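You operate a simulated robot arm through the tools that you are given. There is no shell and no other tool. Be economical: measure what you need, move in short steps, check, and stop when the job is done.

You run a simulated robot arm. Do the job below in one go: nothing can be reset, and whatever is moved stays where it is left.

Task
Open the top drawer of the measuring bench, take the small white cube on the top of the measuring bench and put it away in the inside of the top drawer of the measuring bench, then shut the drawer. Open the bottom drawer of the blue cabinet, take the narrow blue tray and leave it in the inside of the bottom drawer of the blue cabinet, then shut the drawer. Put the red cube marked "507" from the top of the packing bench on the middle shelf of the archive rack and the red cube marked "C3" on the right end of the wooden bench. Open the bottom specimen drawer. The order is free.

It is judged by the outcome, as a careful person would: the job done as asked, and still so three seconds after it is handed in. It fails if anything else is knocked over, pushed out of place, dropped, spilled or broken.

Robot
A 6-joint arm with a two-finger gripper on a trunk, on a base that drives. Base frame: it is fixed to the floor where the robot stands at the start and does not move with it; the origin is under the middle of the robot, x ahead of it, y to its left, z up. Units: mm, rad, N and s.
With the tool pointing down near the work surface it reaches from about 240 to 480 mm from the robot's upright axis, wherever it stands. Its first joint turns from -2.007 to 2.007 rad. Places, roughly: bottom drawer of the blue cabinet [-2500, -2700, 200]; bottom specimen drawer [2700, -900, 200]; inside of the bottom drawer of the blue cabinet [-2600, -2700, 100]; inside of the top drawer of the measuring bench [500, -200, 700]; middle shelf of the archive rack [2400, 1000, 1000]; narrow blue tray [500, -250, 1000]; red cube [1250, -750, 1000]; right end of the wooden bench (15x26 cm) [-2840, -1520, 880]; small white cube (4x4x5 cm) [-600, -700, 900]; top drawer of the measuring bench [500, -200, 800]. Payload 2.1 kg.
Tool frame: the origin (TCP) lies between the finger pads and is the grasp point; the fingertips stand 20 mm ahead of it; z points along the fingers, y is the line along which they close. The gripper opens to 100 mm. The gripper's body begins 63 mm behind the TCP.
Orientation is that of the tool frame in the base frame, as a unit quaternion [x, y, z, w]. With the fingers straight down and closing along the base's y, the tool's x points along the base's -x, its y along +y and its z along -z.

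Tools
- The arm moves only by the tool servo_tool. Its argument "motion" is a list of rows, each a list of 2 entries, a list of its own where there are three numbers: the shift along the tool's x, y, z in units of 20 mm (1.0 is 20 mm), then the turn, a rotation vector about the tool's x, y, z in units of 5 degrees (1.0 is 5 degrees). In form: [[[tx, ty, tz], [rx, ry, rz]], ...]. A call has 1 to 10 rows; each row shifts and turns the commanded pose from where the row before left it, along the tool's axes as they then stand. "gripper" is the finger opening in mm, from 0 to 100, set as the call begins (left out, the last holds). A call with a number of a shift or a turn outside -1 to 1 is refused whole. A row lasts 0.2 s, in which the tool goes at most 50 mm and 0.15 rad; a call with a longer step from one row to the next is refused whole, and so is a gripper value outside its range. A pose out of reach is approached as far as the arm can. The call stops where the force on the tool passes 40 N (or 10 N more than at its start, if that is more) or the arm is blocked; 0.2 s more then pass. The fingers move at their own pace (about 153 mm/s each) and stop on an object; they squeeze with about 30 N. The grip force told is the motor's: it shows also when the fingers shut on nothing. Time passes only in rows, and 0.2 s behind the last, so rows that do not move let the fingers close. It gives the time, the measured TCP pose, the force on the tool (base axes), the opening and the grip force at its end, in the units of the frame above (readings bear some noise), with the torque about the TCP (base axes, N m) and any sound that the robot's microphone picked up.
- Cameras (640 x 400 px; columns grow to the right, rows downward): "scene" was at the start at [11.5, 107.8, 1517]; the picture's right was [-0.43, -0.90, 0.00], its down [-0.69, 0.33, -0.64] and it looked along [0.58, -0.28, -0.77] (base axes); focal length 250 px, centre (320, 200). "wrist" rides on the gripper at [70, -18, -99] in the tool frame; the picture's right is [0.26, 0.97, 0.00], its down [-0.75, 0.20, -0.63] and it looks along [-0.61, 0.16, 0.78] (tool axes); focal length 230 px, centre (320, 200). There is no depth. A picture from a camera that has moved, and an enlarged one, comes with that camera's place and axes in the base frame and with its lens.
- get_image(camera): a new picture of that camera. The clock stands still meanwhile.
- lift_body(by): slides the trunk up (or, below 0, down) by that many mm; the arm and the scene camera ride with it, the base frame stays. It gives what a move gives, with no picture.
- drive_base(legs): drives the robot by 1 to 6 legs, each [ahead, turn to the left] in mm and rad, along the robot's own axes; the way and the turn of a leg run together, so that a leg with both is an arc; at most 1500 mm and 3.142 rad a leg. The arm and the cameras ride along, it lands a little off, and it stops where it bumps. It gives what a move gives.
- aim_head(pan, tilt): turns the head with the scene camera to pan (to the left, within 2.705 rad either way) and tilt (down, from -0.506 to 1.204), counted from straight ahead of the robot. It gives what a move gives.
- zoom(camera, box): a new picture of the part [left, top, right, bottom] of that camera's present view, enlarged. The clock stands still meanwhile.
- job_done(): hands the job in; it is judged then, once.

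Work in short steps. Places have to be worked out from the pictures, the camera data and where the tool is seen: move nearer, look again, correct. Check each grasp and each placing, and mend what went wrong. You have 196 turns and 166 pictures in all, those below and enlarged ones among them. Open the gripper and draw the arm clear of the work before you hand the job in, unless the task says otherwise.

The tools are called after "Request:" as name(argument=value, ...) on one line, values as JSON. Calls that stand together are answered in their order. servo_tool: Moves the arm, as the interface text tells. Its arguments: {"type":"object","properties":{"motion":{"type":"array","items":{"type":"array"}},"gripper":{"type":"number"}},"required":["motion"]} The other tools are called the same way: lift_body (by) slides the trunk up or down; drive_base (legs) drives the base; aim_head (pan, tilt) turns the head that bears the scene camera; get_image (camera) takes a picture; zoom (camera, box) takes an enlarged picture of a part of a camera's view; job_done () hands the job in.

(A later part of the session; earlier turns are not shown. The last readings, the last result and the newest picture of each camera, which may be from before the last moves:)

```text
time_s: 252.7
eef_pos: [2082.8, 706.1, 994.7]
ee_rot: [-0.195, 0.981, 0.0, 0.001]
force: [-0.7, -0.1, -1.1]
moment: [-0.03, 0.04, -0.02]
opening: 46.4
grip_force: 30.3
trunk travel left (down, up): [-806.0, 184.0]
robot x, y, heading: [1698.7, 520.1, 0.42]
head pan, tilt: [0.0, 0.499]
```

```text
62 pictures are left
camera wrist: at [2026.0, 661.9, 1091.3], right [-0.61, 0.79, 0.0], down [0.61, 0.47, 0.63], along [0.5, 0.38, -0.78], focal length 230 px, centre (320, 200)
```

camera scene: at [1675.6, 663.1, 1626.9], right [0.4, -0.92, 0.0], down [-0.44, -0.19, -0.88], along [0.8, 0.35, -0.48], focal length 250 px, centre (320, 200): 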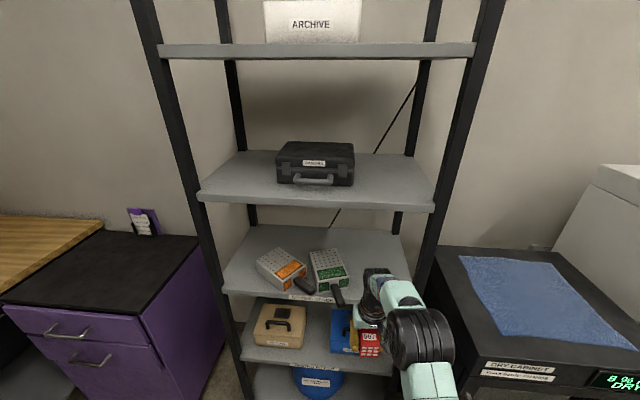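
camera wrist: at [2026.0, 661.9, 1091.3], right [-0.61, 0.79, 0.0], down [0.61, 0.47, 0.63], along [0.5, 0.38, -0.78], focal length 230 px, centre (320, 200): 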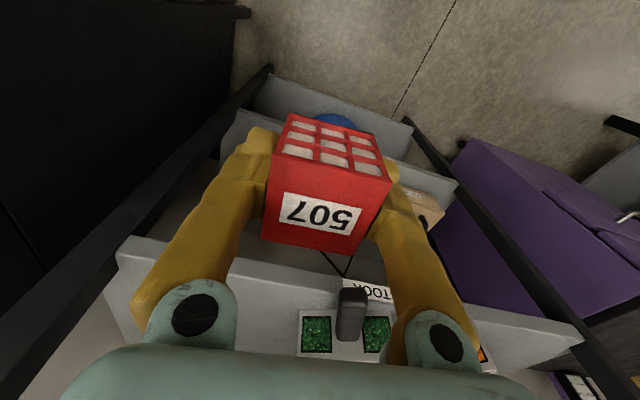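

Right third of the middle shelf is free (target ≈(2306, 722)). I turn to face it, centre, and drive partway in.

Request:
drive_base(legs=[[0, -0.098]])

Request:
servo_tool(motion=[[[-0.6, -0.65, 0], [0, 0, 0]], [[-0.6, 0, 0], [0, 0, 0]], [[0, 0, 0], [0, 0, 0]]])

Request:
lift_body(by=-20)

Request:
drive_base(legs=[[100, 0]])

Request:
get_image(camera="wrist")

Request:
get_image(camera="scene")

```text
time_s: 253.6
eef_pos: [2099.9, 669.0, 993.9]
ee_rot: [-0.149, 0.989, 0.001, 0.001]
force: [-0.1, 0.0, -1.1]
moment: [0.06, 0.01, -0.05]
opening: 46.6
grip_force: 30.2
trunk travel left (down, up): [-806.0, 184.0]
robot x, y, heading: [1700.2, 521.2, 0.316]
head pan, tilt: [0.0, 0.499]
```

```text
time_s: 254.4
eef_pos: [2124.1, 663.5, 994.5]
ee_rot: [-0.147, 0.989, 0.001, 0.001]
force: [-0.6, -0.8, -0.8]
moment: [0.01, 0.0, -0.02]
opening: 46.6
grip_force: 29.8
trunk travel left (down, up): [-806.0, 184.0]
robot x, y, heading: [1700.4, 519.6, 0.319]
head pan, tilt: [0.0, 0.499]
```

```text
time_s: 255.1
eef_pos: [2126.1, 662.1, 973.7]
ee_rot: [-0.148, 0.989, 0.0, 0.001]
force: [0.8, -0.1, 0.4]
moment: [0.01, 0.01, -0.02]
opening: 46.6
grip_force: 29.7
trunk travel left (down, up): [-786.0, 204.0]
robot x, y, heading: [1701.0, 520.8, 0.316]
head pan, tilt: [0.0, 0.499]
```

```text
time_s: 256.3
eef_pos: [2215.9, 694.6, 975.2]
ee_rot: [-0.149, 0.989, 0.0, 0.004]
force: [-0.6, -0.6, 0.0]
moment: [-0.02, 0.0, 0.01]
opening: 46.9
grip_force: 29.7
trunk travel left (down, up): [-786.0, 204.0]
robot x, y, heading: [1795.7, 552.5, 0.321]
head pan, tilt: [0.0, 0.499]
```

```text
61 pictures are left
camera wrist: at [2153.9, 654.5, 1072.6], right [-0.53, 0.85, 0.0], down [0.65, 0.41, 0.64], along [0.54, 0.34, -0.77], focal length 230 px, centre (320, 200)
```

wrist: 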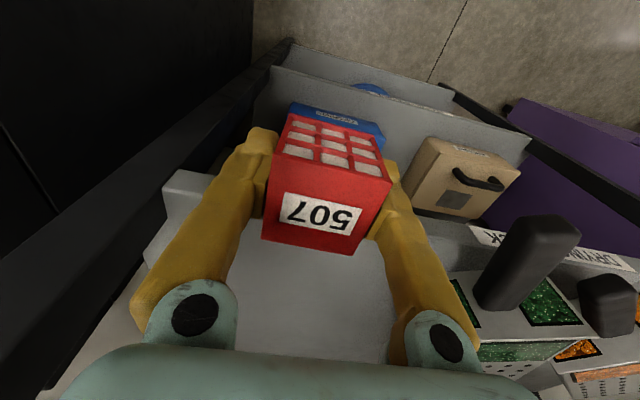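

```text
60 pictures are left
camera scene: at [1777.2, 693.9, 1607.2], right [0.31, -0.95, 0.0], down [-0.45, -0.15, -0.88], along [0.84, 0.28, -0.47], focal length 250 px, centre (320, 200)
```

scene: 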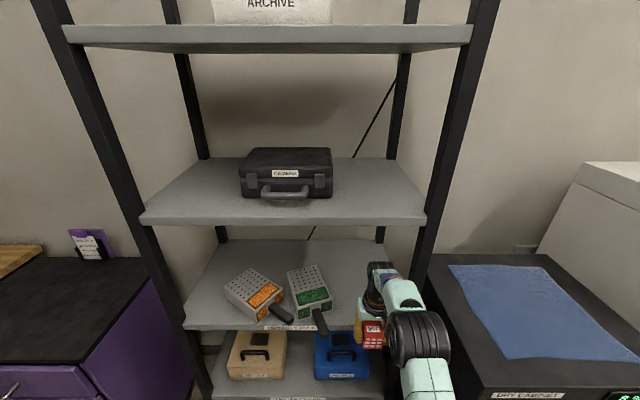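

Path is free. I drive the remaining ~92 mm in.

Request:
drive_base(legs=[[92, 0]])

Request:
get_image(camera="wrist")

Request:
get_image(camera="scene")

```text
time_s: 257.2
eef_pos: [2234.9, 699.8, 972.7]
ee_rot: [-0.153, 0.988, -0.004, -0.02]
force: [-27.4, -8.7, 7.9]
moment: [0.21, 0.33, 0.89]
opening: 46.5
grip_force: 30.0
trunk travel left (down, up): [-786.0, 204.0]
robot x, y, heading: [1828.5, 562.5, 0.317]
head pan, tilt: [0.0, 0.499]
stopped in leg 1: the force on the tool passed its limit at 63 N (the readings are from after the stop); the commanded pose is now the measured one
```

```text
59 pictures are left
camera wrist: at [2178.2, 662.5, 1072.7], right [-0.54, 0.84, 0.01], down [0.68, 0.43, 0.6], along [0.5, 0.33, -0.8], focal length 230 px, centre (320, 200)
```

wrist: 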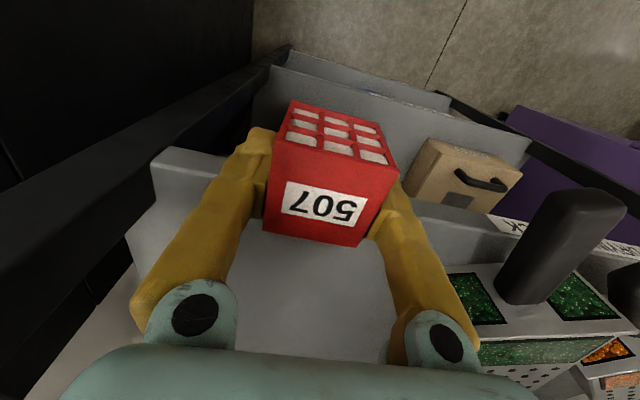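

```text
58 pictures are left
camera scene: at [1801.9, 702.1, 1607.3], right [0.31, -0.95, 0.0], down [-0.45, -0.15, -0.88], along [0.84, 0.28, -0.47], focal length 250 px, centre (320, 200)
```

scene: 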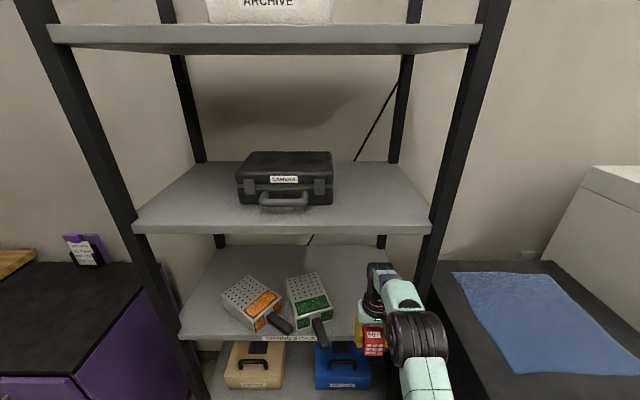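

The cube touched the shelf's front edge: the shelf is higher than I estimated. I back off and raise 60 mm.

Request:
drive_base(legs=[[-50, 0]])

Request:
lift_body(by=45)

Request:
get_image(camera="wrist")

Request:
zoom(camera="scene", box=[280, 180, 470, 380])

```text
time_s: 258.1
eef_pos: [2204.2, 691.1, 967.6]
ee_rot: [-0.151, 0.988, -0.004, -0.02]
force: [0.5, -0.1, -1.1]
moment: [-0.03, 0.11, -0.01]
opening: 47.0
grip_force: 30.4
trunk travel left (down, up): [-786.0, 204.0]
robot x, y, heading: [1783.0, 550.8, 0.319]
head pan, tilt: [0.0, 0.499]
```

```text
time_s: 259.0
eef_pos: [2199.7, 688.5, 1014.8]
ee_rot: [-0.151, 0.988, -0.003, -0.016]
force: [0.7, 0.2, 0.0]
moment: [-0.02, -0.01, 0.01]
opening: 46.6
grip_force: 30.2
trunk travel left (down, up): [-831.0, 159.0]
robot x, y, heading: [1784.6, 546.4, 0.321]
head pan, tilt: [0.0, 0.499]
```

```text
57 pictures are left
camera wrist: at [2141.7, 650.4, 1114.8], right [-0.53, 0.84, 0.01], down [0.68, 0.42, 0.6], along [0.51, 0.33, -0.8], focal length 230 px, centre (320, 200)
```

wrist: 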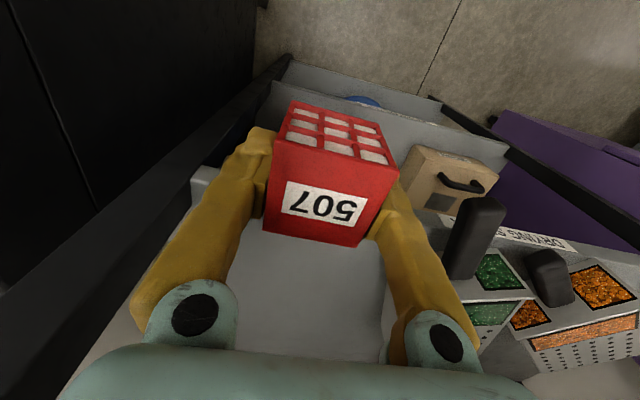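

```text
2.00 times, centred on (375, 280) of scene
camera zoom: at [1770.1, 691.8, 1652.0], right [0.31, -0.95, 0.0], down [-0.45, -0.15, -0.88], along [0.83, 0.28, -0.48], focal length 500 px, centre (210, 40)
```

zoom: 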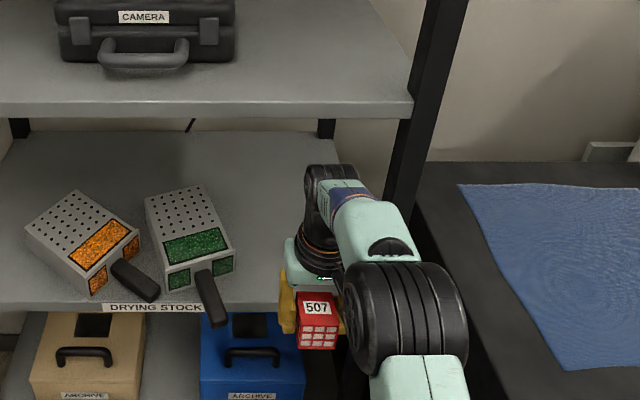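

Now well above the shelf; I correct the small tilt, lower 14 mm, and drive in gently.

Request:
servo_tool(motion=[[[0, 0, 0.35], [0, -0.38, 0]], [[0, 0, 0.35], [0, 0, 0]], [[0, 0, 0], [0, 0, 0]]])

Request:
drive_base(legs=[[60, 0], [50, 0]])

Request:
get_image(camera="wrist")

Request:
get_image(camera="scene")

```text
time_s: 259.8
eef_pos: [2199.4, 688.5, 1001.3]
ee_rot: [-0.151, 0.989, -0.001, -0.001]
force: [0.1, 0.6, -1.3]
moment: [0.03, 0.0, -0.02]
opening: 46.6
grip_force: 30.2
trunk travel left (down, up): [-831.0, 159.0]
robot x, y, heading: [1780.9, 548.6, 0.321]
head pan, tilt: [0.0, 0.499]
```

```text
time_s: 261.3
eef_pos: [2297.0, 720.2, 1006.3]
ee_rot: [-0.151, 0.988, 0.0, 0.004]
force: [-1.0, -0.1, 0.3]
moment: [0.04, -0.09, -0.01]
opening: 46.6
grip_force: 29.5
trunk travel left (down, up): [-831.0, 159.0]
robot x, y, heading: [1885.2, 583.3, 0.321]
head pan, tilt: [0.0, 0.499]
```

```text
55 pictures are left
camera wrist: at [2234.6, 681.1, 1102.7], right [-0.53, 0.85, 0.0], down [0.65, 0.41, 0.63], along [0.54, 0.34, -0.77], focal length 230 px, centre (320, 200)
```

wrist: 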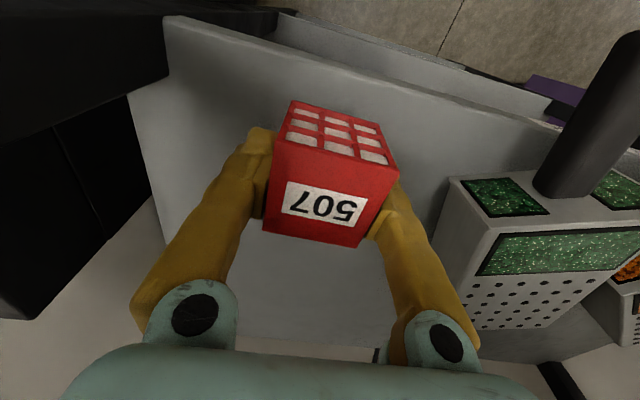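

```text
54 pictures are left
camera scene: at [1863.8, 722.6, 1652.4], right [0.31, -0.95, 0.0], down [-0.45, -0.15, -0.88], along [0.84, 0.28, -0.47], focal length 250 px, centre (320, 200)
```

scene: 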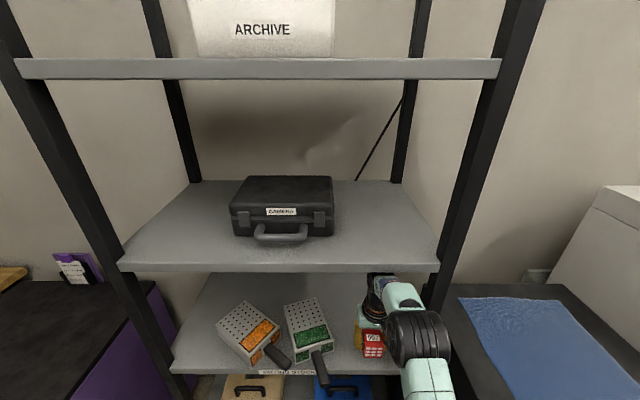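

Cube is ~46 mm inside the shelf edge with free space around. I lower gently to contact.

Request:
servo_tool(motion=[[[0, 0, 0.5], [0, 0, 0]], [[0, 0, 0.5], [0, 0, 0]], [[0, 0, 0.25], [0, 0, 0]], [[0, 0, 0], [0, 0, 0]]])

Request:
servo_tool(motion=[[[0, 0, 0.2], [0, 0, 0]], [[0, 0, 0.2], [0, 0, 0]], [[0, 0, 0.2], [0, 0, 0]], [[0, 0, 0], [0, 0, 0]]])

```text
time_s: 262.3
eef_pos: [2301.5, 722.3, 979.7]
ee_rot: [-0.151, 0.989, 0.001, 0.005]
force: [7.4, 2.6, 37.1]
moment: [0.09, -0.02, -0.02]
opening: 46.3
grip_force: 30.4
trunk travel left (down, up): [-831.0, 159.0]
robot x, y, heading: [1889.4, 583.2, 0.32]
head pan, tilt: [0.0, 0.499]
```

```text
time_s: 262.6
eef_pos: [2301.8, 722.4, 979.4]
ee_rot: [-0.151, 0.988, 0.001, 0.007]
force: [-4.6, -0.3, 18.3]
moment: [-0.06, 0.4, -0.01]
opening: 46.3
grip_force: 29.6
trunk travel left (down, up): [-831.0, 159.0]
robot x, y, heading: [1883.6, 582.3, 0.322]
head pan, tilt: [0.0, 0.499]
stopped in row 1: the force on the tool passed its limit at 52 N (the readings are from after the stop); the commanded pose is now the measured one
```

Contact at TCP 979. I release and rise.

Request:
servo_tool(motion=[[[0, 0, 0], [0, 0, 0]], [[0, 0, 0], [0, 0, 0]], [[0, 0, 0], [0, 0, 0]]], gripper=66)

Request:
servo_tool(motion=[[[0, 0, -0.5], [0, 0, 0]], [[0, 0, -0.7], [0, 0, 0]], [[0, 0, 0], [0, 0, 0]]])

Request:
get_image(camera="wrist")

```text
time_s: 263.4
eef_pos: [2302.3, 721.2, 980.4]
ee_rot: [-0.151, 0.988, 0.001, 0.008]
force: [-0.9, -3.5, 23.0]
moment: [-0.11, 0.15, 0.09]
opening: 62.3
grip_force: 0.0
trunk travel left (down, up): [-831.0, 159.0]
robot x, y, heading: [1885.9, 583.5, 0.315]
head pan, tilt: [0.0, 0.499]
```

```text
time_s: 264.2
eef_pos: [2304.5, 725.0, 1001.0]
ee_rot: [-0.151, 0.989, -0.001, 0.004]
force: [0.5, -0.7, 1.2]
moment: [-0.01, -0.01, -0.03]
opening: 66.1
grip_force: 0.1
trunk travel left (down, up): [-831.0, 159.0]
robot x, y, heading: [1887.6, 584.1, 0.318]
head pan, tilt: [0.0, 0.499]
```

```text
53 pictures are left
camera wrist: at [2242.6, 684.8, 1098.2], right [-0.53, 0.84, 0.0], down [0.65, 0.41, 0.64], along [0.54, 0.34, -0.77], focal length 230 px, centre (320, 200)
```

wrist: 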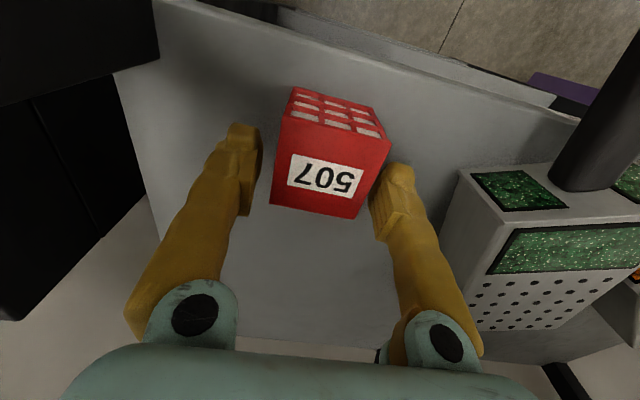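

507 stands on the shelf. I open wider and back straight out.

Request:
servo_tool(motion=[[[0, 0.2, 0], [0, 0, 0]], [[0, 0, 0], [0, 0, 0]]], gripper=84)

Request:
drive_base(legs=[[-200, 0]])

Request:
get_image(camera="scene")

```text
time_s: 264.8
eef_pos: [2303.9, 726.5, 1001.8]
ee_rot: [-0.151, 0.988, -0.001, 0.004]
force: [-0.4, -0.2, -0.3]
moment: [0.01, -0.02, -0.01]
opening: 83.9
grip_force: 0.1
trunk travel left (down, up): [-831.0, 159.0]
robot x, y, heading: [1886.0, 581.2, 0.316]
head pan, tilt: [0.0, 0.499]
```

```text
time_s: 266.4
eef_pos: [2112.4, 666.0, 1000.7]
ee_rot: [-0.153, 0.988, 0.0, 0.004]
force: [-0.8, -0.2, -0.1]
moment: [0.02, 0.02, 0.02]
opening: 83.9
grip_force: 0.1
trunk travel left (down, up): [-831.0, 159.0]
robot x, y, heading: [1698.4, 520.3, 0.325]
head pan, tilt: [0.0, 0.499]
```

```text
52 pictures are left
camera scene: at [1684.8, 663.2, 1651.8], right [0.32, -0.95, 0.0], down [-0.46, -0.15, -0.88], along [0.83, 0.28, -0.48], focal length 250 px, centre (320, 200)
```

scene: 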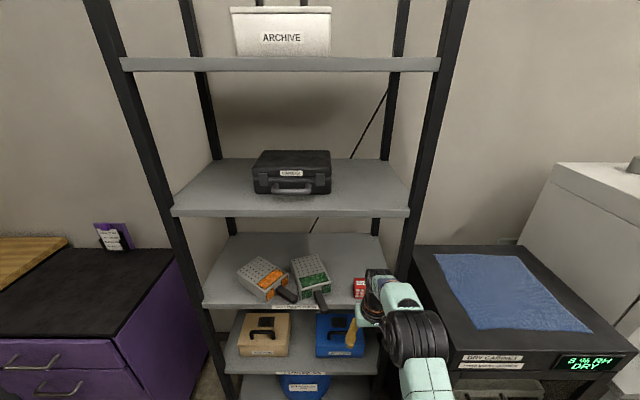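

507 is on the middle shelf. Next the bottom specimen drawer: I drive down the corridor and look at it.

Request:
drive_base(legs=[[0, -1.805], [1125, 0], [0, 1.2]])

Request:
aim_head(pan=0.0, tilt=0.8)

Request:
get_image(camera="scene")

```text
time_s: 268.4
eef_pos: [2137.4, 505.2, 1006.1]
ee_rot: [0.044, 0.999, 0.006, 0.01]
force: [2.6, 23.3, -4.8]
moment: [0.68, -0.05, 0.28]
opening: 65.6
grip_force: 0.1
trunk travel left (down, up): [-831.0, 159.0]
robot x, y, heading: [1689.8, 520.4, -0.07]
head pan, tilt: [0.0, 0.499]
stopped in leg 1: the force on the tool passed its limit at 47 N (the readings are from after the stop); the commanded pose is now the measured one
```

```text
time_s: 269.1
eef_pos: [2134.0, 499.9, 1005.5]
ee_rot: [0.064, 0.998, 0.014, 0.016]
force: [2.0, 32.5, 8.2]
moment: [0.26, -0.41, 0.31]
opening: 60.7
grip_force: 0.1
trunk travel left (down, up): [-831.0, 159.0]
robot x, y, heading: [1695.4, 522.9, -0.069]
head pan, tilt: [0.0, 0.799]
```

```text
51 pictures are left
camera scene: at [1731.9, 760.6, 1619.4], right [-0.07, -1.0, 0.06], down [-0.72, 0.01, -0.7], along [0.69, -0.1, -0.71], focal length 250 px, centre (320, 200)
```

scene: 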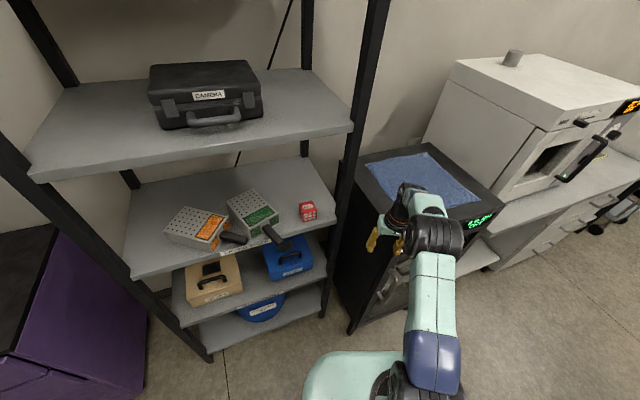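

The open finger touched the dry cabinet's side while turning. I turn back a little, then back away before turning.

Request:
drive_base(legs=[[0, 0.2]])

Request:
drive_base(legs=[[-300, 0]])

Request:
get_image(camera="scene")

```text
time_s: 269.9
eef_pos: [2109.5, 362.3, 981.7]
ee_rot: [0.083, 0.992, 0.098, 0.015]
force: [2.0, -1.5, 1.4]
moment: [-0.07, 0.21, -0.01]
opening: 83.8
grip_force: 0.1
trunk travel left (down, up): [-831.0, 159.0]
robot x, y, heading: [1695.3, 519.6, -0.068]
head pan, tilt: [0.0, 0.799]
stopped in leg 1: the robot was blocked; the commanded pose is now the measured one
```

```text
time_s: 271.9
eef_pos: [1824.0, 422.6, 990.2]
ee_rot: [0.081, 0.994, 0.073, 0.016]
force: [0.0, -0.1, 0.1]
moment: [0.04, -0.01, 0.01]
opening: 84.0
grip_force: 0.0
trunk travel left (down, up): [-831.0, 159.0]
robot x, y, heading: [1396.7, 540.9, -0.065]
head pan, tilt: [0.0, 0.799]
```

```text
50 pictures are left
camera scene: at [1431.7, 707.0, 1624.4], right [-0.07, -1.0, 0.02], down [-0.72, 0.04, -0.7], along [0.69, -0.06, -0.72], focal length 250 px, centre (320, 200)
```

scene: 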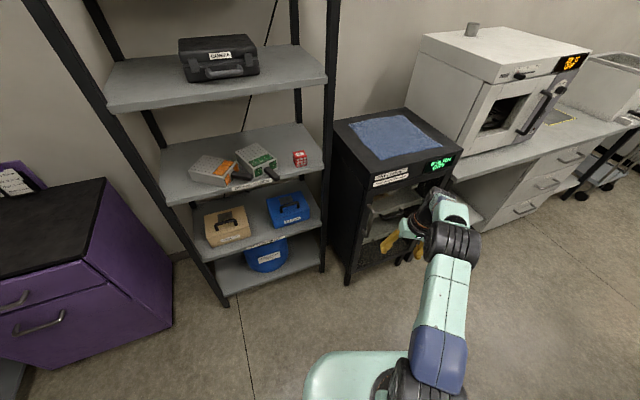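

Free and 507 is undisturbed. I drive to a point facing the specimen drawers, well clear of furniture.

Request:
drive_base(legs=[[0, -1.11], [1250, 0], [0, 1.2]])

Request:
get_image(camera="scene")

```text
time_s: 284.0
eef_pos: [2285.7, -717.9, 987.4]
ee_rot: [0.047, 0.995, 0.083, 0.012]
force: [-0.5, 0.3, 0.1]
moment: [0.02, -0.03, -0.04]
opening: 84.1
grip_force: 0.1
trunk travel left (down, up): [-831.0, 159.0]
robot x, y, heading: [1852.5, -610.9, -0.006]
head pan, tilt: [0.0, 0.799]
```

```text
49 pictures are left
camera scene: at [1873.9, -472.8, 1626.0], right [0.0, -1.0, 0.0], down [-0.72, 0.0, -0.7], along [0.7, 0.0, -0.72], focal length 250 px, centre (320, 200)
```

scene: 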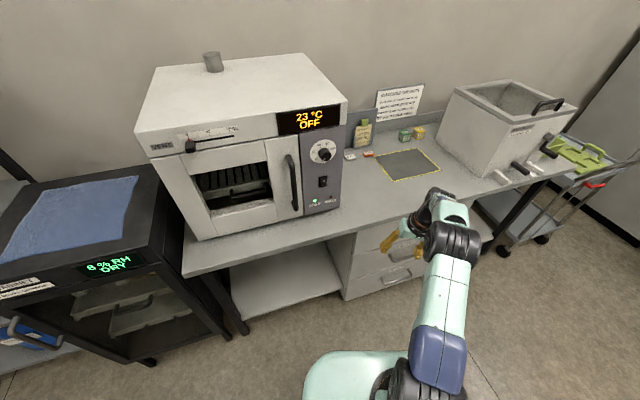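

The drawers are recessed under the bench; front heading ≈0.30. I back up 150 mm, level the tool and begin rotating it horizontal with vertical closing.

Request:
drive_base(legs=[[-150, 0]])

Request:
servo_tool(motion=[[[0, 0, 0], [0.95, 0.1, 0]], [[0, 0, 0], [0.95, 0.1, 0]], [[-1, 0, 0], [0, 0, 0]], [[0, 0, 0], [-0.9897, -0.9897, 0.9897]], [[0, 0, 0], [-0.9897, -0.9897, 0.9897]], [[0, 0, 0], [-0.9897, -0.9897, 0.9897]], [[0, 0, 0], [-0.9897, -0.9897, 0.9897]], [[0, 0, 0], [-0.9897, -0.9897, 0.9897]], [[0, 0, 0], [-0.9897, -0.9897, 0.9897]], [[0, 0, 0], [-0.9897, -0.9897, 0.9897]]], gripper=50)

Request:
servo_tool(motion=[[[0, 0, 0], [-0.9897, -0.9897, 0.9897]], [[0, 0, 0], [-0.9897, -0.9897, 0.9897]], [[0, 0, 0], [-0.9897, -0.9897, 0.9897]], [[0, 0, 0], [-0.9897, -0.9897, 0.9897]], [[0, 0, 0], [-0.9897, -0.9897, 0.9897]], [[0, 0, 0], [-0.9897, -0.9897, 0.9897]], [[0, 0, 0], [-0.9897, -0.9897, 0.9897]], [[0, 0, 1], [0, 0, 0]], [[0, 0, 1], [0, 0, 0]], [[0, 0, 0], [0, 0, 0]]])

Request:
lift_body(by=-700)

Request:
get_image(camera="scene")

```text
time_s: 285.4
eef_pos: [2136.6, -717.9, 987.8]
ee_rot: [0.049, 0.995, 0.083, 0.012]
force: [0.8, 0.0, 0.3]
moment: [0.0, 0.0, -0.05]
opening: 83.7
grip_force: 0.0
trunk travel left (down, up): [-831.0, 159.0]
robot x, y, heading: [1701.7, -613.2, -0.005]
head pan, tilt: [0.0, 0.799]
```

```text
time_s: 287.6
eef_pos: [2154.7, -720.6, 986.5]
ee_rot: [0.331, 0.851, 0.274, 0.302]
force: [-0.8, -0.4, 0.0]
moment: [0.0, -0.02, 0.0]
opening: 49.9
grip_force: 0.0
trunk travel left (down, up): [-831.0, 159.0]
robot x, y, heading: [1701.8, -610.2, -0.005]
head pan, tilt: [0.0, 0.799]
```

```text
time_s: 289.8
eef_pos: [2195.1, -725.3, 986.9]
ee_rot: [0.524, 0.475, 0.475, 0.524]
force: [-1.0, 0.0, 0.1]
moment: [-0.04, 0.03, 0.01]
opening: 49.9
grip_force: 0.0
trunk travel left (down, up): [-831.0, 159.0]
robot x, y, heading: [1702.4, -613.7, -0.007]
head pan, tilt: [0.0, 0.799]
```

```text
refused: -700 is not a number from -400 to 400
```

```text
48 pictures are left
camera scene: at [1723.1, -471.9, 1626.0], right [-0.01, -1.0, 0.0], down [-0.72, 0.0, -0.7], along [0.7, 0.0, -0.72], focal length 250 px, centre (320, 200)
```

scene: 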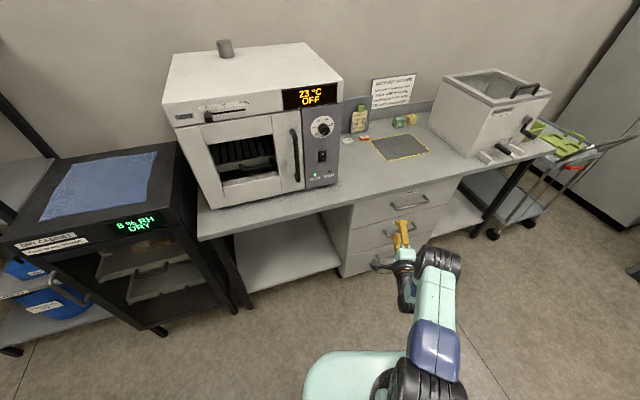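

Horizontal reached. I lower the trunk in two steps and look at the drawers.

Request:
lift_body(by=-400)

Request:
lift_body(by=-300)

Request:
aim_head(pan=0.0, tilt=0.5)

Request:
get_image(camera="scene")

Request:
get_image(camera="wrist")

```text
time_s: 293.6
eef_pos: [2193.2, -725.6, 588.7]
ee_rot: [0.525, 0.475, 0.475, 0.523]
force: [0.9, -0.1, 0.0]
moment: [0.0, 0.0, -0.01]
opening: 49.8
grip_force: 0.1
trunk travel left (down, up): [-431.0, 559.0]
robot x, y, heading: [1698.8, -610.6, -0.003]
head pan, tilt: [0.0, 0.799]
```

```text
time_s: 296.6
eef_pos: [2194.7, -725.0, 289.0]
ee_rot: [0.525, 0.474, 0.475, 0.523]
force: [0.7, 0.6, -0.5]
moment: [0.0, -0.03, -0.01]
opening: 50.1
grip_force: 0.1
trunk travel left (down, up): [-131.0, 859.0]
robot x, y, heading: [1699.2, -615.2, -0.006]
head pan, tilt: [0.0, 0.799]
```

```text
time_s: 297.4
eef_pos: [2193.7, -725.0, 287.7]
ee_rot: [0.525, 0.474, 0.475, 0.524]
force: [0.7, 0.3, -0.3]
moment: [-0.01, -0.02, 0.0]
opening: 50.1
grip_force: 0.0
trunk travel left (down, up): [-131.0, 859.0]
robot x, y, heading: [1698.2, -616.1, -0.008]
head pan, tilt: [0.0, 0.499]
```

```text
47 pictures are left
camera scene: at [1733.7, -472.1, 951.9], right [-0.01, -1.0, 0.0], down [-0.48, 0.0, -0.88], along [0.88, 0.0, -0.48], focal length 250 px, centre (320, 200)
```

scene: 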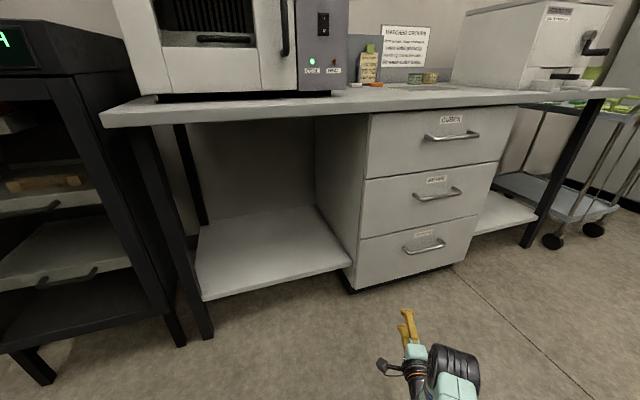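

```text
46 pictures are left
camera wrist: at [2102.5, -646.4, 268.1], right [0.03, 0.26, 0.97], down [-0.7, -0.69, 0.2], along [0.71, -0.68, 0.16], focal length 230 px, centre (320, 200)
```

wrist: 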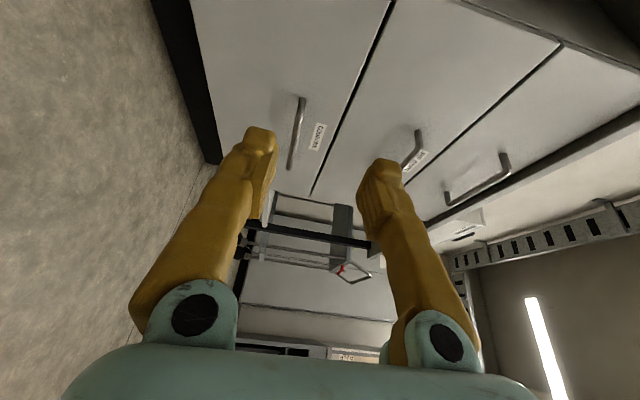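

The bottom specimen handle is at about (2567, -906, 268). I position the base so the tool faces it squarely ~130 mm away.

Request:
drive_base(legs=[[0, -1.02], [471, 0], [0, 1.4]])

Request:
lift_body(by=-20)

Request:
get_image(camera="wrist")

Request:
get_image(camera="scene")

```text
time_s: 306.2
eef_pos: [2444.7, -914.9, 288.0]
ee_rot: [0.418, 0.57, 0.571, 0.418]
force: [-0.1, -0.3, 0.1]
moment: [-0.01, 0.05, -0.01]
opening: 50.0
grip_force: 0.0
trunk travel left (down, up): [-131.0, 859.0]
robot x, y, heading: [1943.8, -1005.6, 0.398]
head pan, tilt: [0.0, 0.499]
```

```text
time_s: 306.9
eef_pos: [2443.9, -915.3, 268.8]
ee_rot: [0.418, 0.569, 0.571, 0.417]
force: [0.2, 1.3, 0.2]
moment: [0.01, 0.02, -0.01]
opening: 50.0
grip_force: 0.0
trunk travel left (down, up): [-111.0, 879.0]
robot x, y, heading: [1946.0, -1004.5, 0.394]
head pan, tilt: [0.0, 0.499]
```

```text
45 pictures are left
camera wrist: at [2329.5, -878.6, 248.1], right [-0.08, 0.24, 0.97], down [-0.37, -0.91, 0.2], along [0.92, -0.35, 0.16], focal length 230 px, centre (320, 200)
```

wrist: 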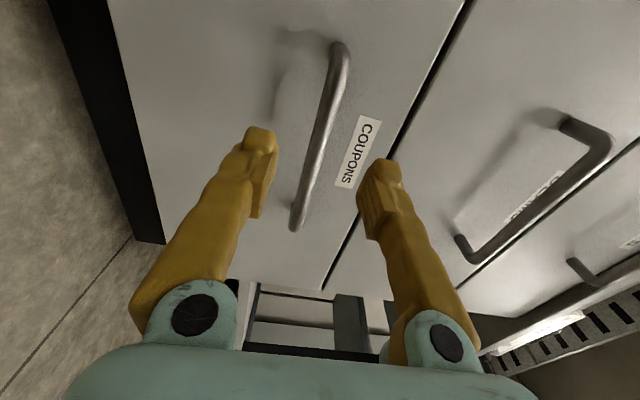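

```text
44 pictures are left
camera scene: at [1922.6, -864.3, 931.9], right [0.39, -0.92, 0.0], down [-0.44, -0.19, -0.88], along [0.81, 0.34, -0.48], focal length 250 px, centre (320, 200)
```

scene: 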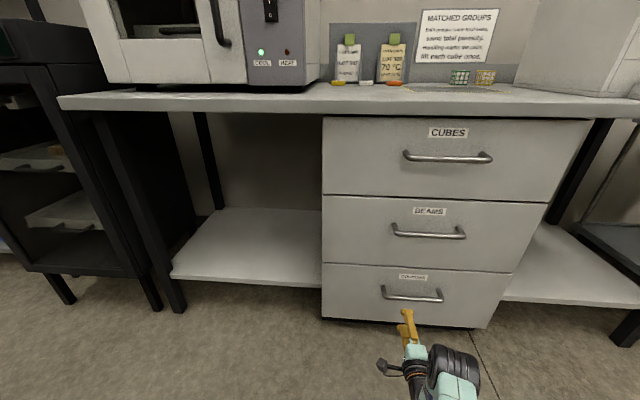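

Bar is between the fingers. I shift 40 mm right, drive 95 mm and close in with the arm.

Request:
servo_tool(motion=[[[-1, 0, 0], [0, 0, 0]], [[-1, 0, 0], [0, 0, 0]], [[0, 0, 0], [0, 0, 0]]])

Request:
drive_base(legs=[[92, 0]])

Request:
get_image(camera="wrist")

```text
time_s: 307.6
eef_pos: [2456.5, -954.1, 268.5]
ee_rot: [0.419, 0.57, 0.57, 0.418]
force: [0.0, 0.3, 0.7]
moment: [0.01, -0.02, 0.0]
opening: 50.0
grip_force: 0.1
trunk travel left (down, up): [-111.0, 879.0]
robot x, y, heading: [1945.7, -1004.9, 0.4]
head pan, tilt: [0.0, 0.499]
```

```text
time_s: 308.8
eef_pos: [2539.3, -918.5, 268.8]
ee_rot: [0.419, 0.57, 0.57, 0.418]
force: [0.3, 0.0, 0.2]
moment: [-0.02, 0.01, 0.04]
opening: 49.9
grip_force: 0.0
trunk travel left (down, up): [-111.0, 879.0]
robot x, y, heading: [2029.7, -973.0, 0.399]
head pan, tilt: [0.0, 0.499]
```

```text
43 pictures are left
camera wrist: at [2424.3, -883.0, 248.3], right [-0.08, 0.24, 0.97], down [-0.37, -0.91, 0.2], along [0.92, -0.35, 0.16], focal length 230 px, centre (320, 200)
```

wrist: 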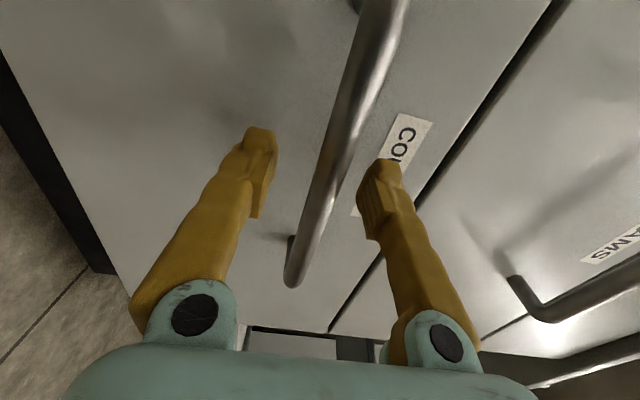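

Nearly at the bar; I advance 12 mm and close.

Request:
servo_tool(motion=[[[0, 0, 0.6], [0, 0, 0]], [[0, 0, 0], [0, 0, 0]]])

Request:
servo_tool(motion=[[[0, 0, 0], [0, 0, 0]], [[0, 0, 0], [0, 0, 0]], [[0, 0, 0], [0, 0, 0]]], gripper=0)

```text
time_s: 309.4
eef_pos: [2550.7, -916.3, 268.1]
ee_rot: [0.419, 0.57, 0.571, 0.417]
force: [-0.4, 0.9, -0.3]
moment: [0.01, -0.01, -0.03]
opening: 50.2
grip_force: 0.0
trunk travel left (down, up): [-111.0, 879.0]
robot x, y, heading: [2030.1, -970.1, 0.401]
head pan, tilt: [0.0, 0.499]
```

```text
time_s: 310.2
eef_pos: [2551.8, -915.2, 270.9]
ee_rot: [0.417, 0.569, 0.572, 0.419]
force: [3.0, 0.2, 14.5]
moment: [-0.07, 0.1, 0.26]
opening: 6.2
grip_force: 31.0
trunk travel left (down, up): [-111.0, 879.0]
robot x, y, heading: [2029.5, -967.7, 0.4]
head pan, tilt: [0.0, 0.499]
```

Gripped the bar. I pull by driving back.

Request:
drive_base(legs=[[-100, 0], [-100, 0]])

Request:
get_image(camera="scene")

```text
time_s: 312.1
eef_pos: [2365.6, -994.2, 268.9]
ee_rot: [0.419, 0.57, 0.57, 0.418]
force: [0.3, -1.3, 7.8]
moment: [-0.14, 0.15, -0.03]
opening: 0.1
grip_force: 29.4
trunk travel left (down, up): [-111.0, 879.0]
robot x, y, heading: [1845.9, -1050.3, 0.397]
head pan, tilt: [0.0, 0.499]
```

```text
42 pictures are left
camera scene: at [1819.7, -907.3, 931.9], right [0.39, -0.92, 0.0], down [-0.44, -0.19, -0.88], along [0.81, 0.34, -0.48], focal length 250 px, centre (320, 200)
```

scene: 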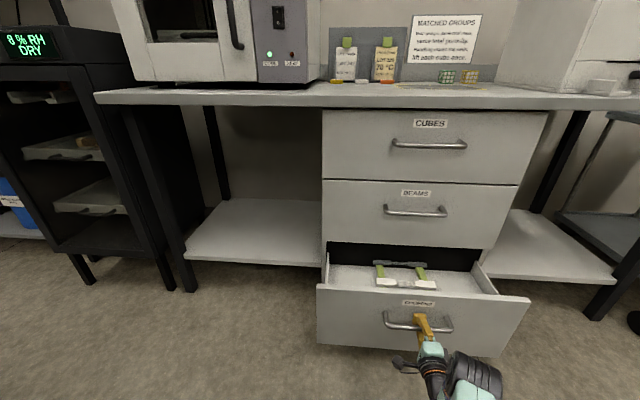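

The drawer is ~190 mm open but the grip slipped. I reopen, advance, regrip and pull further.

Request:
servo_tool(motion=[[[0, 0, -0.5], [0, 0, 0]], [[0, 0, -0.5], [0, 0, 0]], [[0, 0, 0], [0, 0, 0]], [[0, 0, 0], [0, 0, 0]]], gripper=50)

Request:
get_image(camera="wrist")

```text
time_s: 313.1
eef_pos: [2347.2, -1000.5, 268.1]
ee_rot: [0.42, 0.57, 0.57, 0.417]
force: [0.0, -0.2, -0.4]
moment: [0.01, -0.01, -0.04]
opening: 50.2
grip_force: 0.0
trunk travel left (down, up): [-111.0, 879.0]
robot x, y, heading: [1843.2, -1045.8, 0.399]
head pan, tilt: [0.0, 0.499]
```

```text
41 pictures are left
camera wrist: at [2231.5, -964.1, 248.4], right [-0.08, 0.25, 0.97], down [-0.37, -0.91, 0.2], along [0.92, -0.35, 0.16], focal length 230 px, centre (320, 200)
```

wrist: 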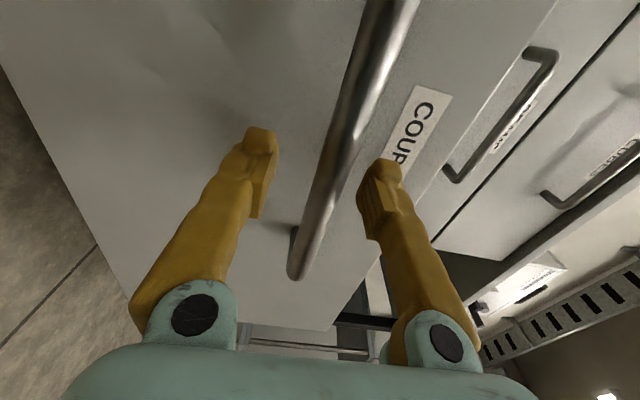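

Request:
servo_tool(motion=[[[0, 0, 0.8], [0, 0, 0]], [[0, 0, 0.7], [0, 0, 0]], [[0, 0, 0], [0, 0, 0]]])

Request:
servo_tool(motion=[[[0, 0, 0], [0, 0, 0]], [[0, 0, 0], [0, 0, 0]], [[0, 0, 0], [0, 0, 0]]], gripper=0)

Request:
drive_base(legs=[[-60, 0]])

Request:
get_image(camera="scene")

```text
time_s: 313.9
eef_pos: [2376.0, -990.9, 267.6]
ee_rot: [0.419, 0.571, 0.57, 0.417]
force: [-2.7, 0.2, -0.1]
moment: [-0.01, -0.09, 0.05]
opening: 50.1
grip_force: 0.3
trunk travel left (down, up): [-111.0, 879.0]
robot x, y, heading: [1847.7, -1050.3, 0.404]
head pan, tilt: [0.0, 0.499]
```

```text
time_s: 314.7
eef_pos: [2375.5, -991.8, 268.4]
ee_rot: [0.419, 0.571, 0.569, 0.418]
force: [1.1, -0.3, 0.9]
moment: [-0.02, 0.02, 0.04]
opening: 0.0
grip_force: 29.9
trunk travel left (down, up): [-111.0, 879.0]
robot x, y, heading: [1844.9, -1050.7, 0.398]
head pan, tilt: [0.0, 0.499]
```

```text
time_s: 315.6
eef_pos: [2319.7, -1015.1, 268.9]
ee_rot: [0.419, 0.57, 0.571, 0.417]
force: [-0.2, -0.7, 5.2]
moment: [-0.09, 0.1, 0.02]
opening: 0.0
grip_force: 30.1
trunk travel left (down, up): [-111.0, 879.0]
robot x, y, heading: [1790.0, -1074.0, 0.403]
head pan, tilt: [0.0, 0.499]
```

```text
40 pictures are left
camera scene: at [1764.9, -930.7, 931.9], right [0.39, -0.92, 0.0], down [-0.44, -0.19, -0.88], along [0.81, 0.34, -0.48], focal length 250 px, centre (320, 200)
```

scene: 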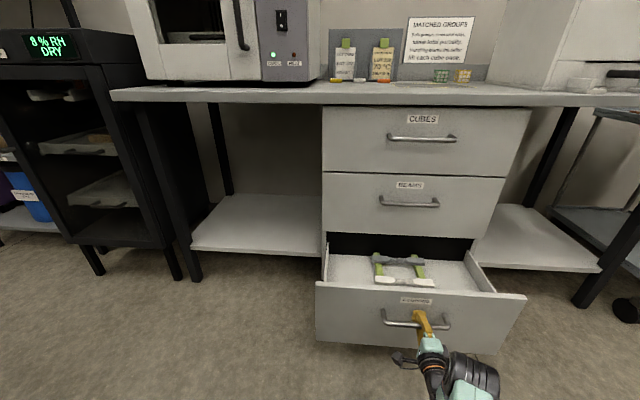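

The drawer follows (≈255 mm open now). I pull another 60 mm, then release and back away.

Request:
drive_base(legs=[[-60, 0]])

Request:
servo_tool(motion=[[[0, 0, 0], [0, 0, 0]], [[0, 0, 0], [0, 0, 0]], [[0, 0, 0], [0, 0, 0]]], gripper=50)

Request:
drive_base(legs=[[-180, 0]])

Request:
get_image(camera="scene")

```text
time_s: 316.6
eef_pos: [2265.3, -1037.7, 268.8]
ee_rot: [0.419, 0.57, 0.57, 0.418]
force: [-0.8, -0.6, 6.3]
moment: [-0.11, 0.09, -0.02]
opening: 0.0
grip_force: 29.0
trunk travel left (down, up): [-111.0, 879.0]
robot x, y, heading: [1733.6, -1094.7, 0.404]
head pan, tilt: [0.0, 0.499]
```

```text
time_s: 317.4
eef_pos: [2266.3, -1038.6, 268.9]
ee_rot: [0.418, 0.57, 0.571, 0.417]
force: [0.5, -0.3, -0.1]
moment: [-0.05, -0.03, -0.01]
opening: 49.8
grip_force: 0.2
trunk travel left (down, up): [-111.0, 879.0]
robot x, y, heading: [1734.8, -1096.1, 0.406]
head pan, tilt: [0.0, 0.499]
```

```text
time_s: 318.3
eef_pos: [2265.0, -1053.3, 268.0]
ee_rot: [0.425, 0.566, 0.566, 0.423]
force: [0.0, -0.1, -0.2]
moment: [-0.01, 0.03, -0.02]
opening: 49.7
grip_force: 0.1
trunk travel left (down, up): [-111.0, 879.0]
robot x, y, heading: [1734.3, -1105.6, 0.377]
head pan, tilt: [0.0, 0.499]
stopped in leg 1: the robot was blocked; the commanded pose is now the measured one
```

```text
39 pictures are left
camera scene: at [1712.7, -960.3, 932.0], right [0.37, -0.93, 0.0], down [-0.45, -0.18, -0.88], along [0.82, 0.32, -0.48], focal length 250 px, centre (320, 200)
```

scene: 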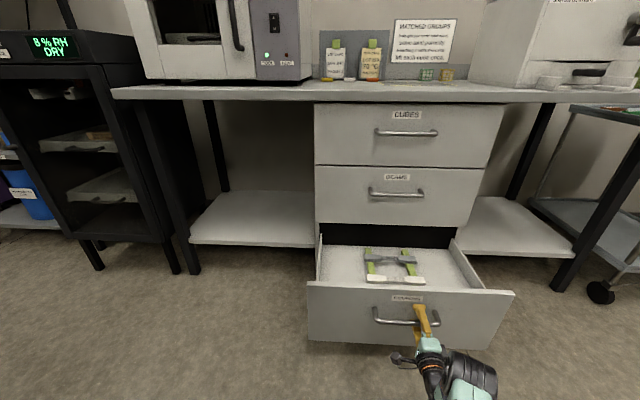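

The specimen drawer is well open (~310 mm). The base rear touched the packing bench, so I withdraw with the arm, raise, and turn the tool down again.

Request:
servo_tool(motion=[[[0, 0, -1], [0, 0, 0]], [[0, 0, -1], [0, 0, 0]], [[0, 0, -1], [0, 0, 0]], [[0, 0, 0], [0, 0, 0]]])

Request:
lift_body(by=400)

Request:
lift_body(by=330)

Request:
servo_tool(motion=[[[0, 0, 0], [0.9897, 0.9897, -0.9897]], [[0, 0, 0], [0.9897, 0.9897, -0.9897]], [[0, 0, 0], [0.9897, 0.9897, -0.9897]], [[0, 0, 0], [0.9897, 0.9897, -0.9897]], [[0, 0, 0], [0.9897, 0.9897, -0.9897]], [[0, 0, 0], [0.9897, 0.9897, -0.9897]], [[0, 0, 0], [0.9897, 0.9897, -0.9897]]])

Request:
servo_tool(motion=[[[0, 0, 0], [0.9897, 0.9897, -0.9897]], [[0, 0, 0], [0.9897, 0.9897, -0.9897]], [[0, 0, 0], [0.9897, 0.9897, -0.9897]], [[0, 0, 0], [0.9897, 0.9897, -0.9897]], [[0, 0, 0], [0.9897, 0.9897, -0.9897]], [[0, 0, 0], [0.9897, 0.9897, -0.9897]], [[0, 0, 0], [0.9897, 0.9897, -0.9897]], [[1, 0, 0], [0, 0, 0]], [[0, 0, 0], [0, 0, 0]]])

```text
time_s: 319.3
eef_pos: [2206.7, -1071.0, 268.1]
ee_rot: [0.424, 0.567, 0.566, 0.422]
force: [0.7, -0.5, 0.9]
moment: [-0.01, 0.0, 0.02]
opening: 50.2
grip_force: 0.2
trunk travel left (down, up): [-111.0, 879.0]
robot x, y, heading: [1730.1, -1102.3, 0.378]
head pan, tilt: [0.0, 0.499]
```

```text
time_s: 323.1
eef_pos: [2205.6, -1069.6, 668.4]
ee_rot: [0.425, 0.566, 0.566, 0.423]
force: [-0.4, 1.0, 0.3]
moment: [0.0, -0.04, 0.03]
opening: 50.3
grip_force: 0.0
trunk travel left (down, up): [-511.0, 479.0]
robot x, y, heading: [1730.7, -1101.5, 0.375]
head pan, tilt: [0.0, 0.499]
```

```text
time_s: 326.4
eef_pos: [2206.5, -1071.5, 999.0]
ee_rot: [0.425, 0.566, 0.566, 0.423]
force: [0.7, -1.0, 0.0]
moment: [0.0, 0.0, 0.0]
opening: 50.2
grip_force: 0.1
trunk travel left (down, up): [-841.0, 149.0]
robot x, y, heading: [1734.0, -1105.0, 0.378]
head pan, tilt: [0.0, 0.499]
```

```text
time_s: 328.0
eef_pos: [2209.1, -1070.5, 999.3]
ee_rot: [0.162, 0.899, 0.327, 0.243]
force: [0.0, 0.7, 0.5]
moment: [0.01, 0.0, 0.01]
opening: 49.7
grip_force: 0.1
trunk travel left (down, up): [-841.0, 149.0]
robot x, y, heading: [1731.6, -1104.8, 0.375]
head pan, tilt: [0.0, 0.499]
```

```text
time_s: 330.0
eef_pos: [2188.6, -1076.5, 998.5]
ee_rot: [-0.143, 0.99, 0.001, -0.002]
force: [-0.6, -1.1, -0.5]
moment: [-0.02, 0.04, 0.01]
opening: 50.0
grip_force: 0.1
trunk travel left (down, up): [-841.0, 149.0]
robot x, y, heading: [1735.4, -1104.3, 0.375]
head pan, tilt: [0.0, 0.499]
```

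Tool is down. I pull forward a bit to free the rear, then go round to the back side of the packing bench for C3.

Request:
servo_tool(motion=[[[0, 1, 0], [0, 0, 0]], [[0, 1, 0], [0, 0, 0]], [[0, 1, 0], [0, 0, 0]], [[0, 1, 0], [0, 0, 0]], [[0, 1, 0], [0, 0, 0]], [[0, 1, 0], [0, 0, 0]], [[0, 1, 0], [0, 0, 0]], [[0, 0, 0], [0, 0, 0]]], gripper=75)

Request:
drive_base(legs=[[100, 0], [0, -2.29], [520, 0], [0, -1.928]])

Request:
aim_head(pan=0.1, tilt=0.7)

Request:
get_image(camera="scene")

```text
time_s: 331.8
eef_pos: [2149.4, -941.2, 999.8]
ee_rot: [-0.143, 0.99, 0.001, -0.001]
force: [0.0, -0.1, 0.2]
moment: [0.04, -0.03, -0.04]
opening: 74.9
grip_force: 0.0
trunk travel left (down, up): [-841.0, 149.0]
robot x, y, heading: [1734.4, -1103.2, 0.374]
head pan, tilt: [0.0, 0.499]
```

```text
time_s: 345.6
eef_pos: [1321.8, -1259.9, 999.2]
ee_rot: [0.921, -0.389, 0.001, 0.001]
force: [0.4, -0.6, 0.4]
moment: [-0.04, -0.02, 0.01]
opening: 75.1
grip_force: 0.0
trunk travel left (down, up): [-841.0, 149.0]
robot x, y, heading: [1657.7, -1554.1, 2.435]
head pan, tilt: [0.0, 0.499]
```

```text
time_s: 346.4
eef_pos: [1321.9, -1261.0, 998.5]
ee_rot: [0.922, -0.388, 0.001, 0.0]
force: [0.7, 0.2, 0.1]
moment: [0.01, 0.0, -0.02]
opening: 75.0
grip_force: 0.0
trunk travel left (down, up): [-841.0, 149.0]
robot x, y, heading: [1659.8, -1553.6, 2.435]
head pan, tilt: [0.099, 0.7]
```

```text
38 pictures are left
camera scene: at [1544.8, -1648.7, 1644.3], right [0.57, 0.82, 0.0], down [0.53, -0.37, -0.77], along [-0.63, 0.44, -0.64], focal length 250 px, centre (320, 200)
```

scene: 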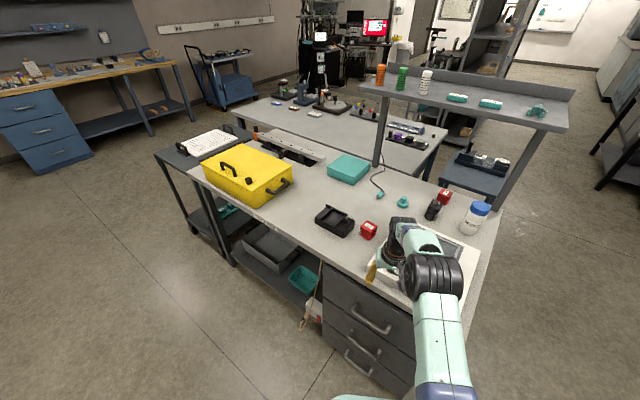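

C3 visible near (1090, -1100). I zoom to see its neighbours and yaw.

Request:
zoom(camera="scene", box=[300, 180, 440, 280])

```text
4.00 times, centred on (370, 230) of scene
camera zoom: at [1544.8, -1648.7, 1644.3], right [0.57, 0.82, 0.0], down [0.53, -0.37, -0.77], along [-0.63, 0.44, -0.64], focal length 1001 px, centre (120, 80)
```

zoom: 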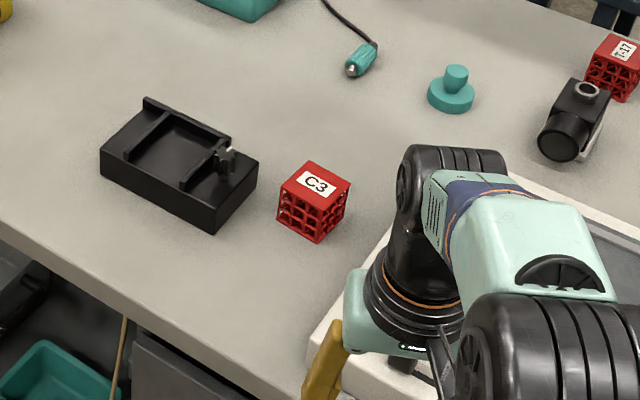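

C3 is at (1080, -1085), aligned with the bench, free enough on both sides. I raise for the swing (yellow box nearby) and move to behind it.

Request:
lift_body(by=140)

Request:
drive_base(legs=[[0, 0.535], [480, 0], [0, -1.131]])

Request:
get_image(camera="wrist")

```text
time_s: 348.0
eef_pos: [1321.6, -1261.8, 1139.6]
ee_rot: [0.921, -0.389, 0.0, 0.0]
force: [-1.5, -0.2, 0.3]
moment: [0.02, -0.01, -0.03]
opening: 75.3
grip_force: 0.1
trunk travel left (down, up): [-981.0, 9.0]
robot x, y, heading: [1662.5, -1552.0, 2.432]
head pan, tilt: [0.099, 0.7]
```

```text
time_s: 351.8
eef_pos: [878.9, -1395.5, 1145.0]
ee_rot: [0.988, -0.151, -0.005, 0.001]
force: [0.3, -0.2, -0.8]
moment: [0.01, 0.05, 0.02]
opening: 74.9
grip_force: 0.0
trunk travel left (down, up): [-981.0, 9.0]
robot x, y, heading: [1300.8, -1490.0, 2.925]
head pan, tilt: [0.099, 0.7]
stopped in leg 2: the robot was blocked; the commanded pose is now the measured one
```

```text
36 pictures are left
camera wrist: at [952.3, -1398.9, 1241.3], right [-0.04, -1.0, 0.0], down [-0.77, 0.03, 0.64], along [-0.64, 0.03, -0.77], focal length 230 px, centre (320, 200)
```

wrist: 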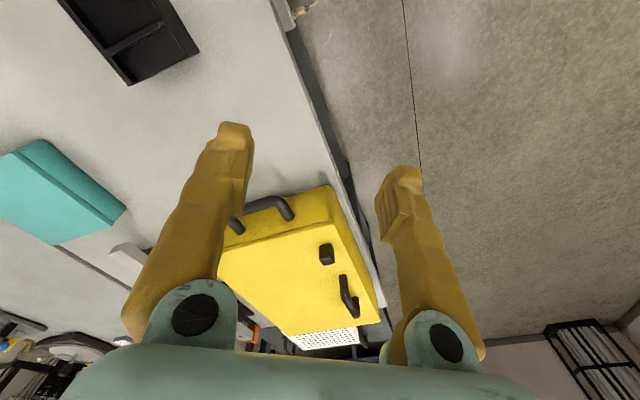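

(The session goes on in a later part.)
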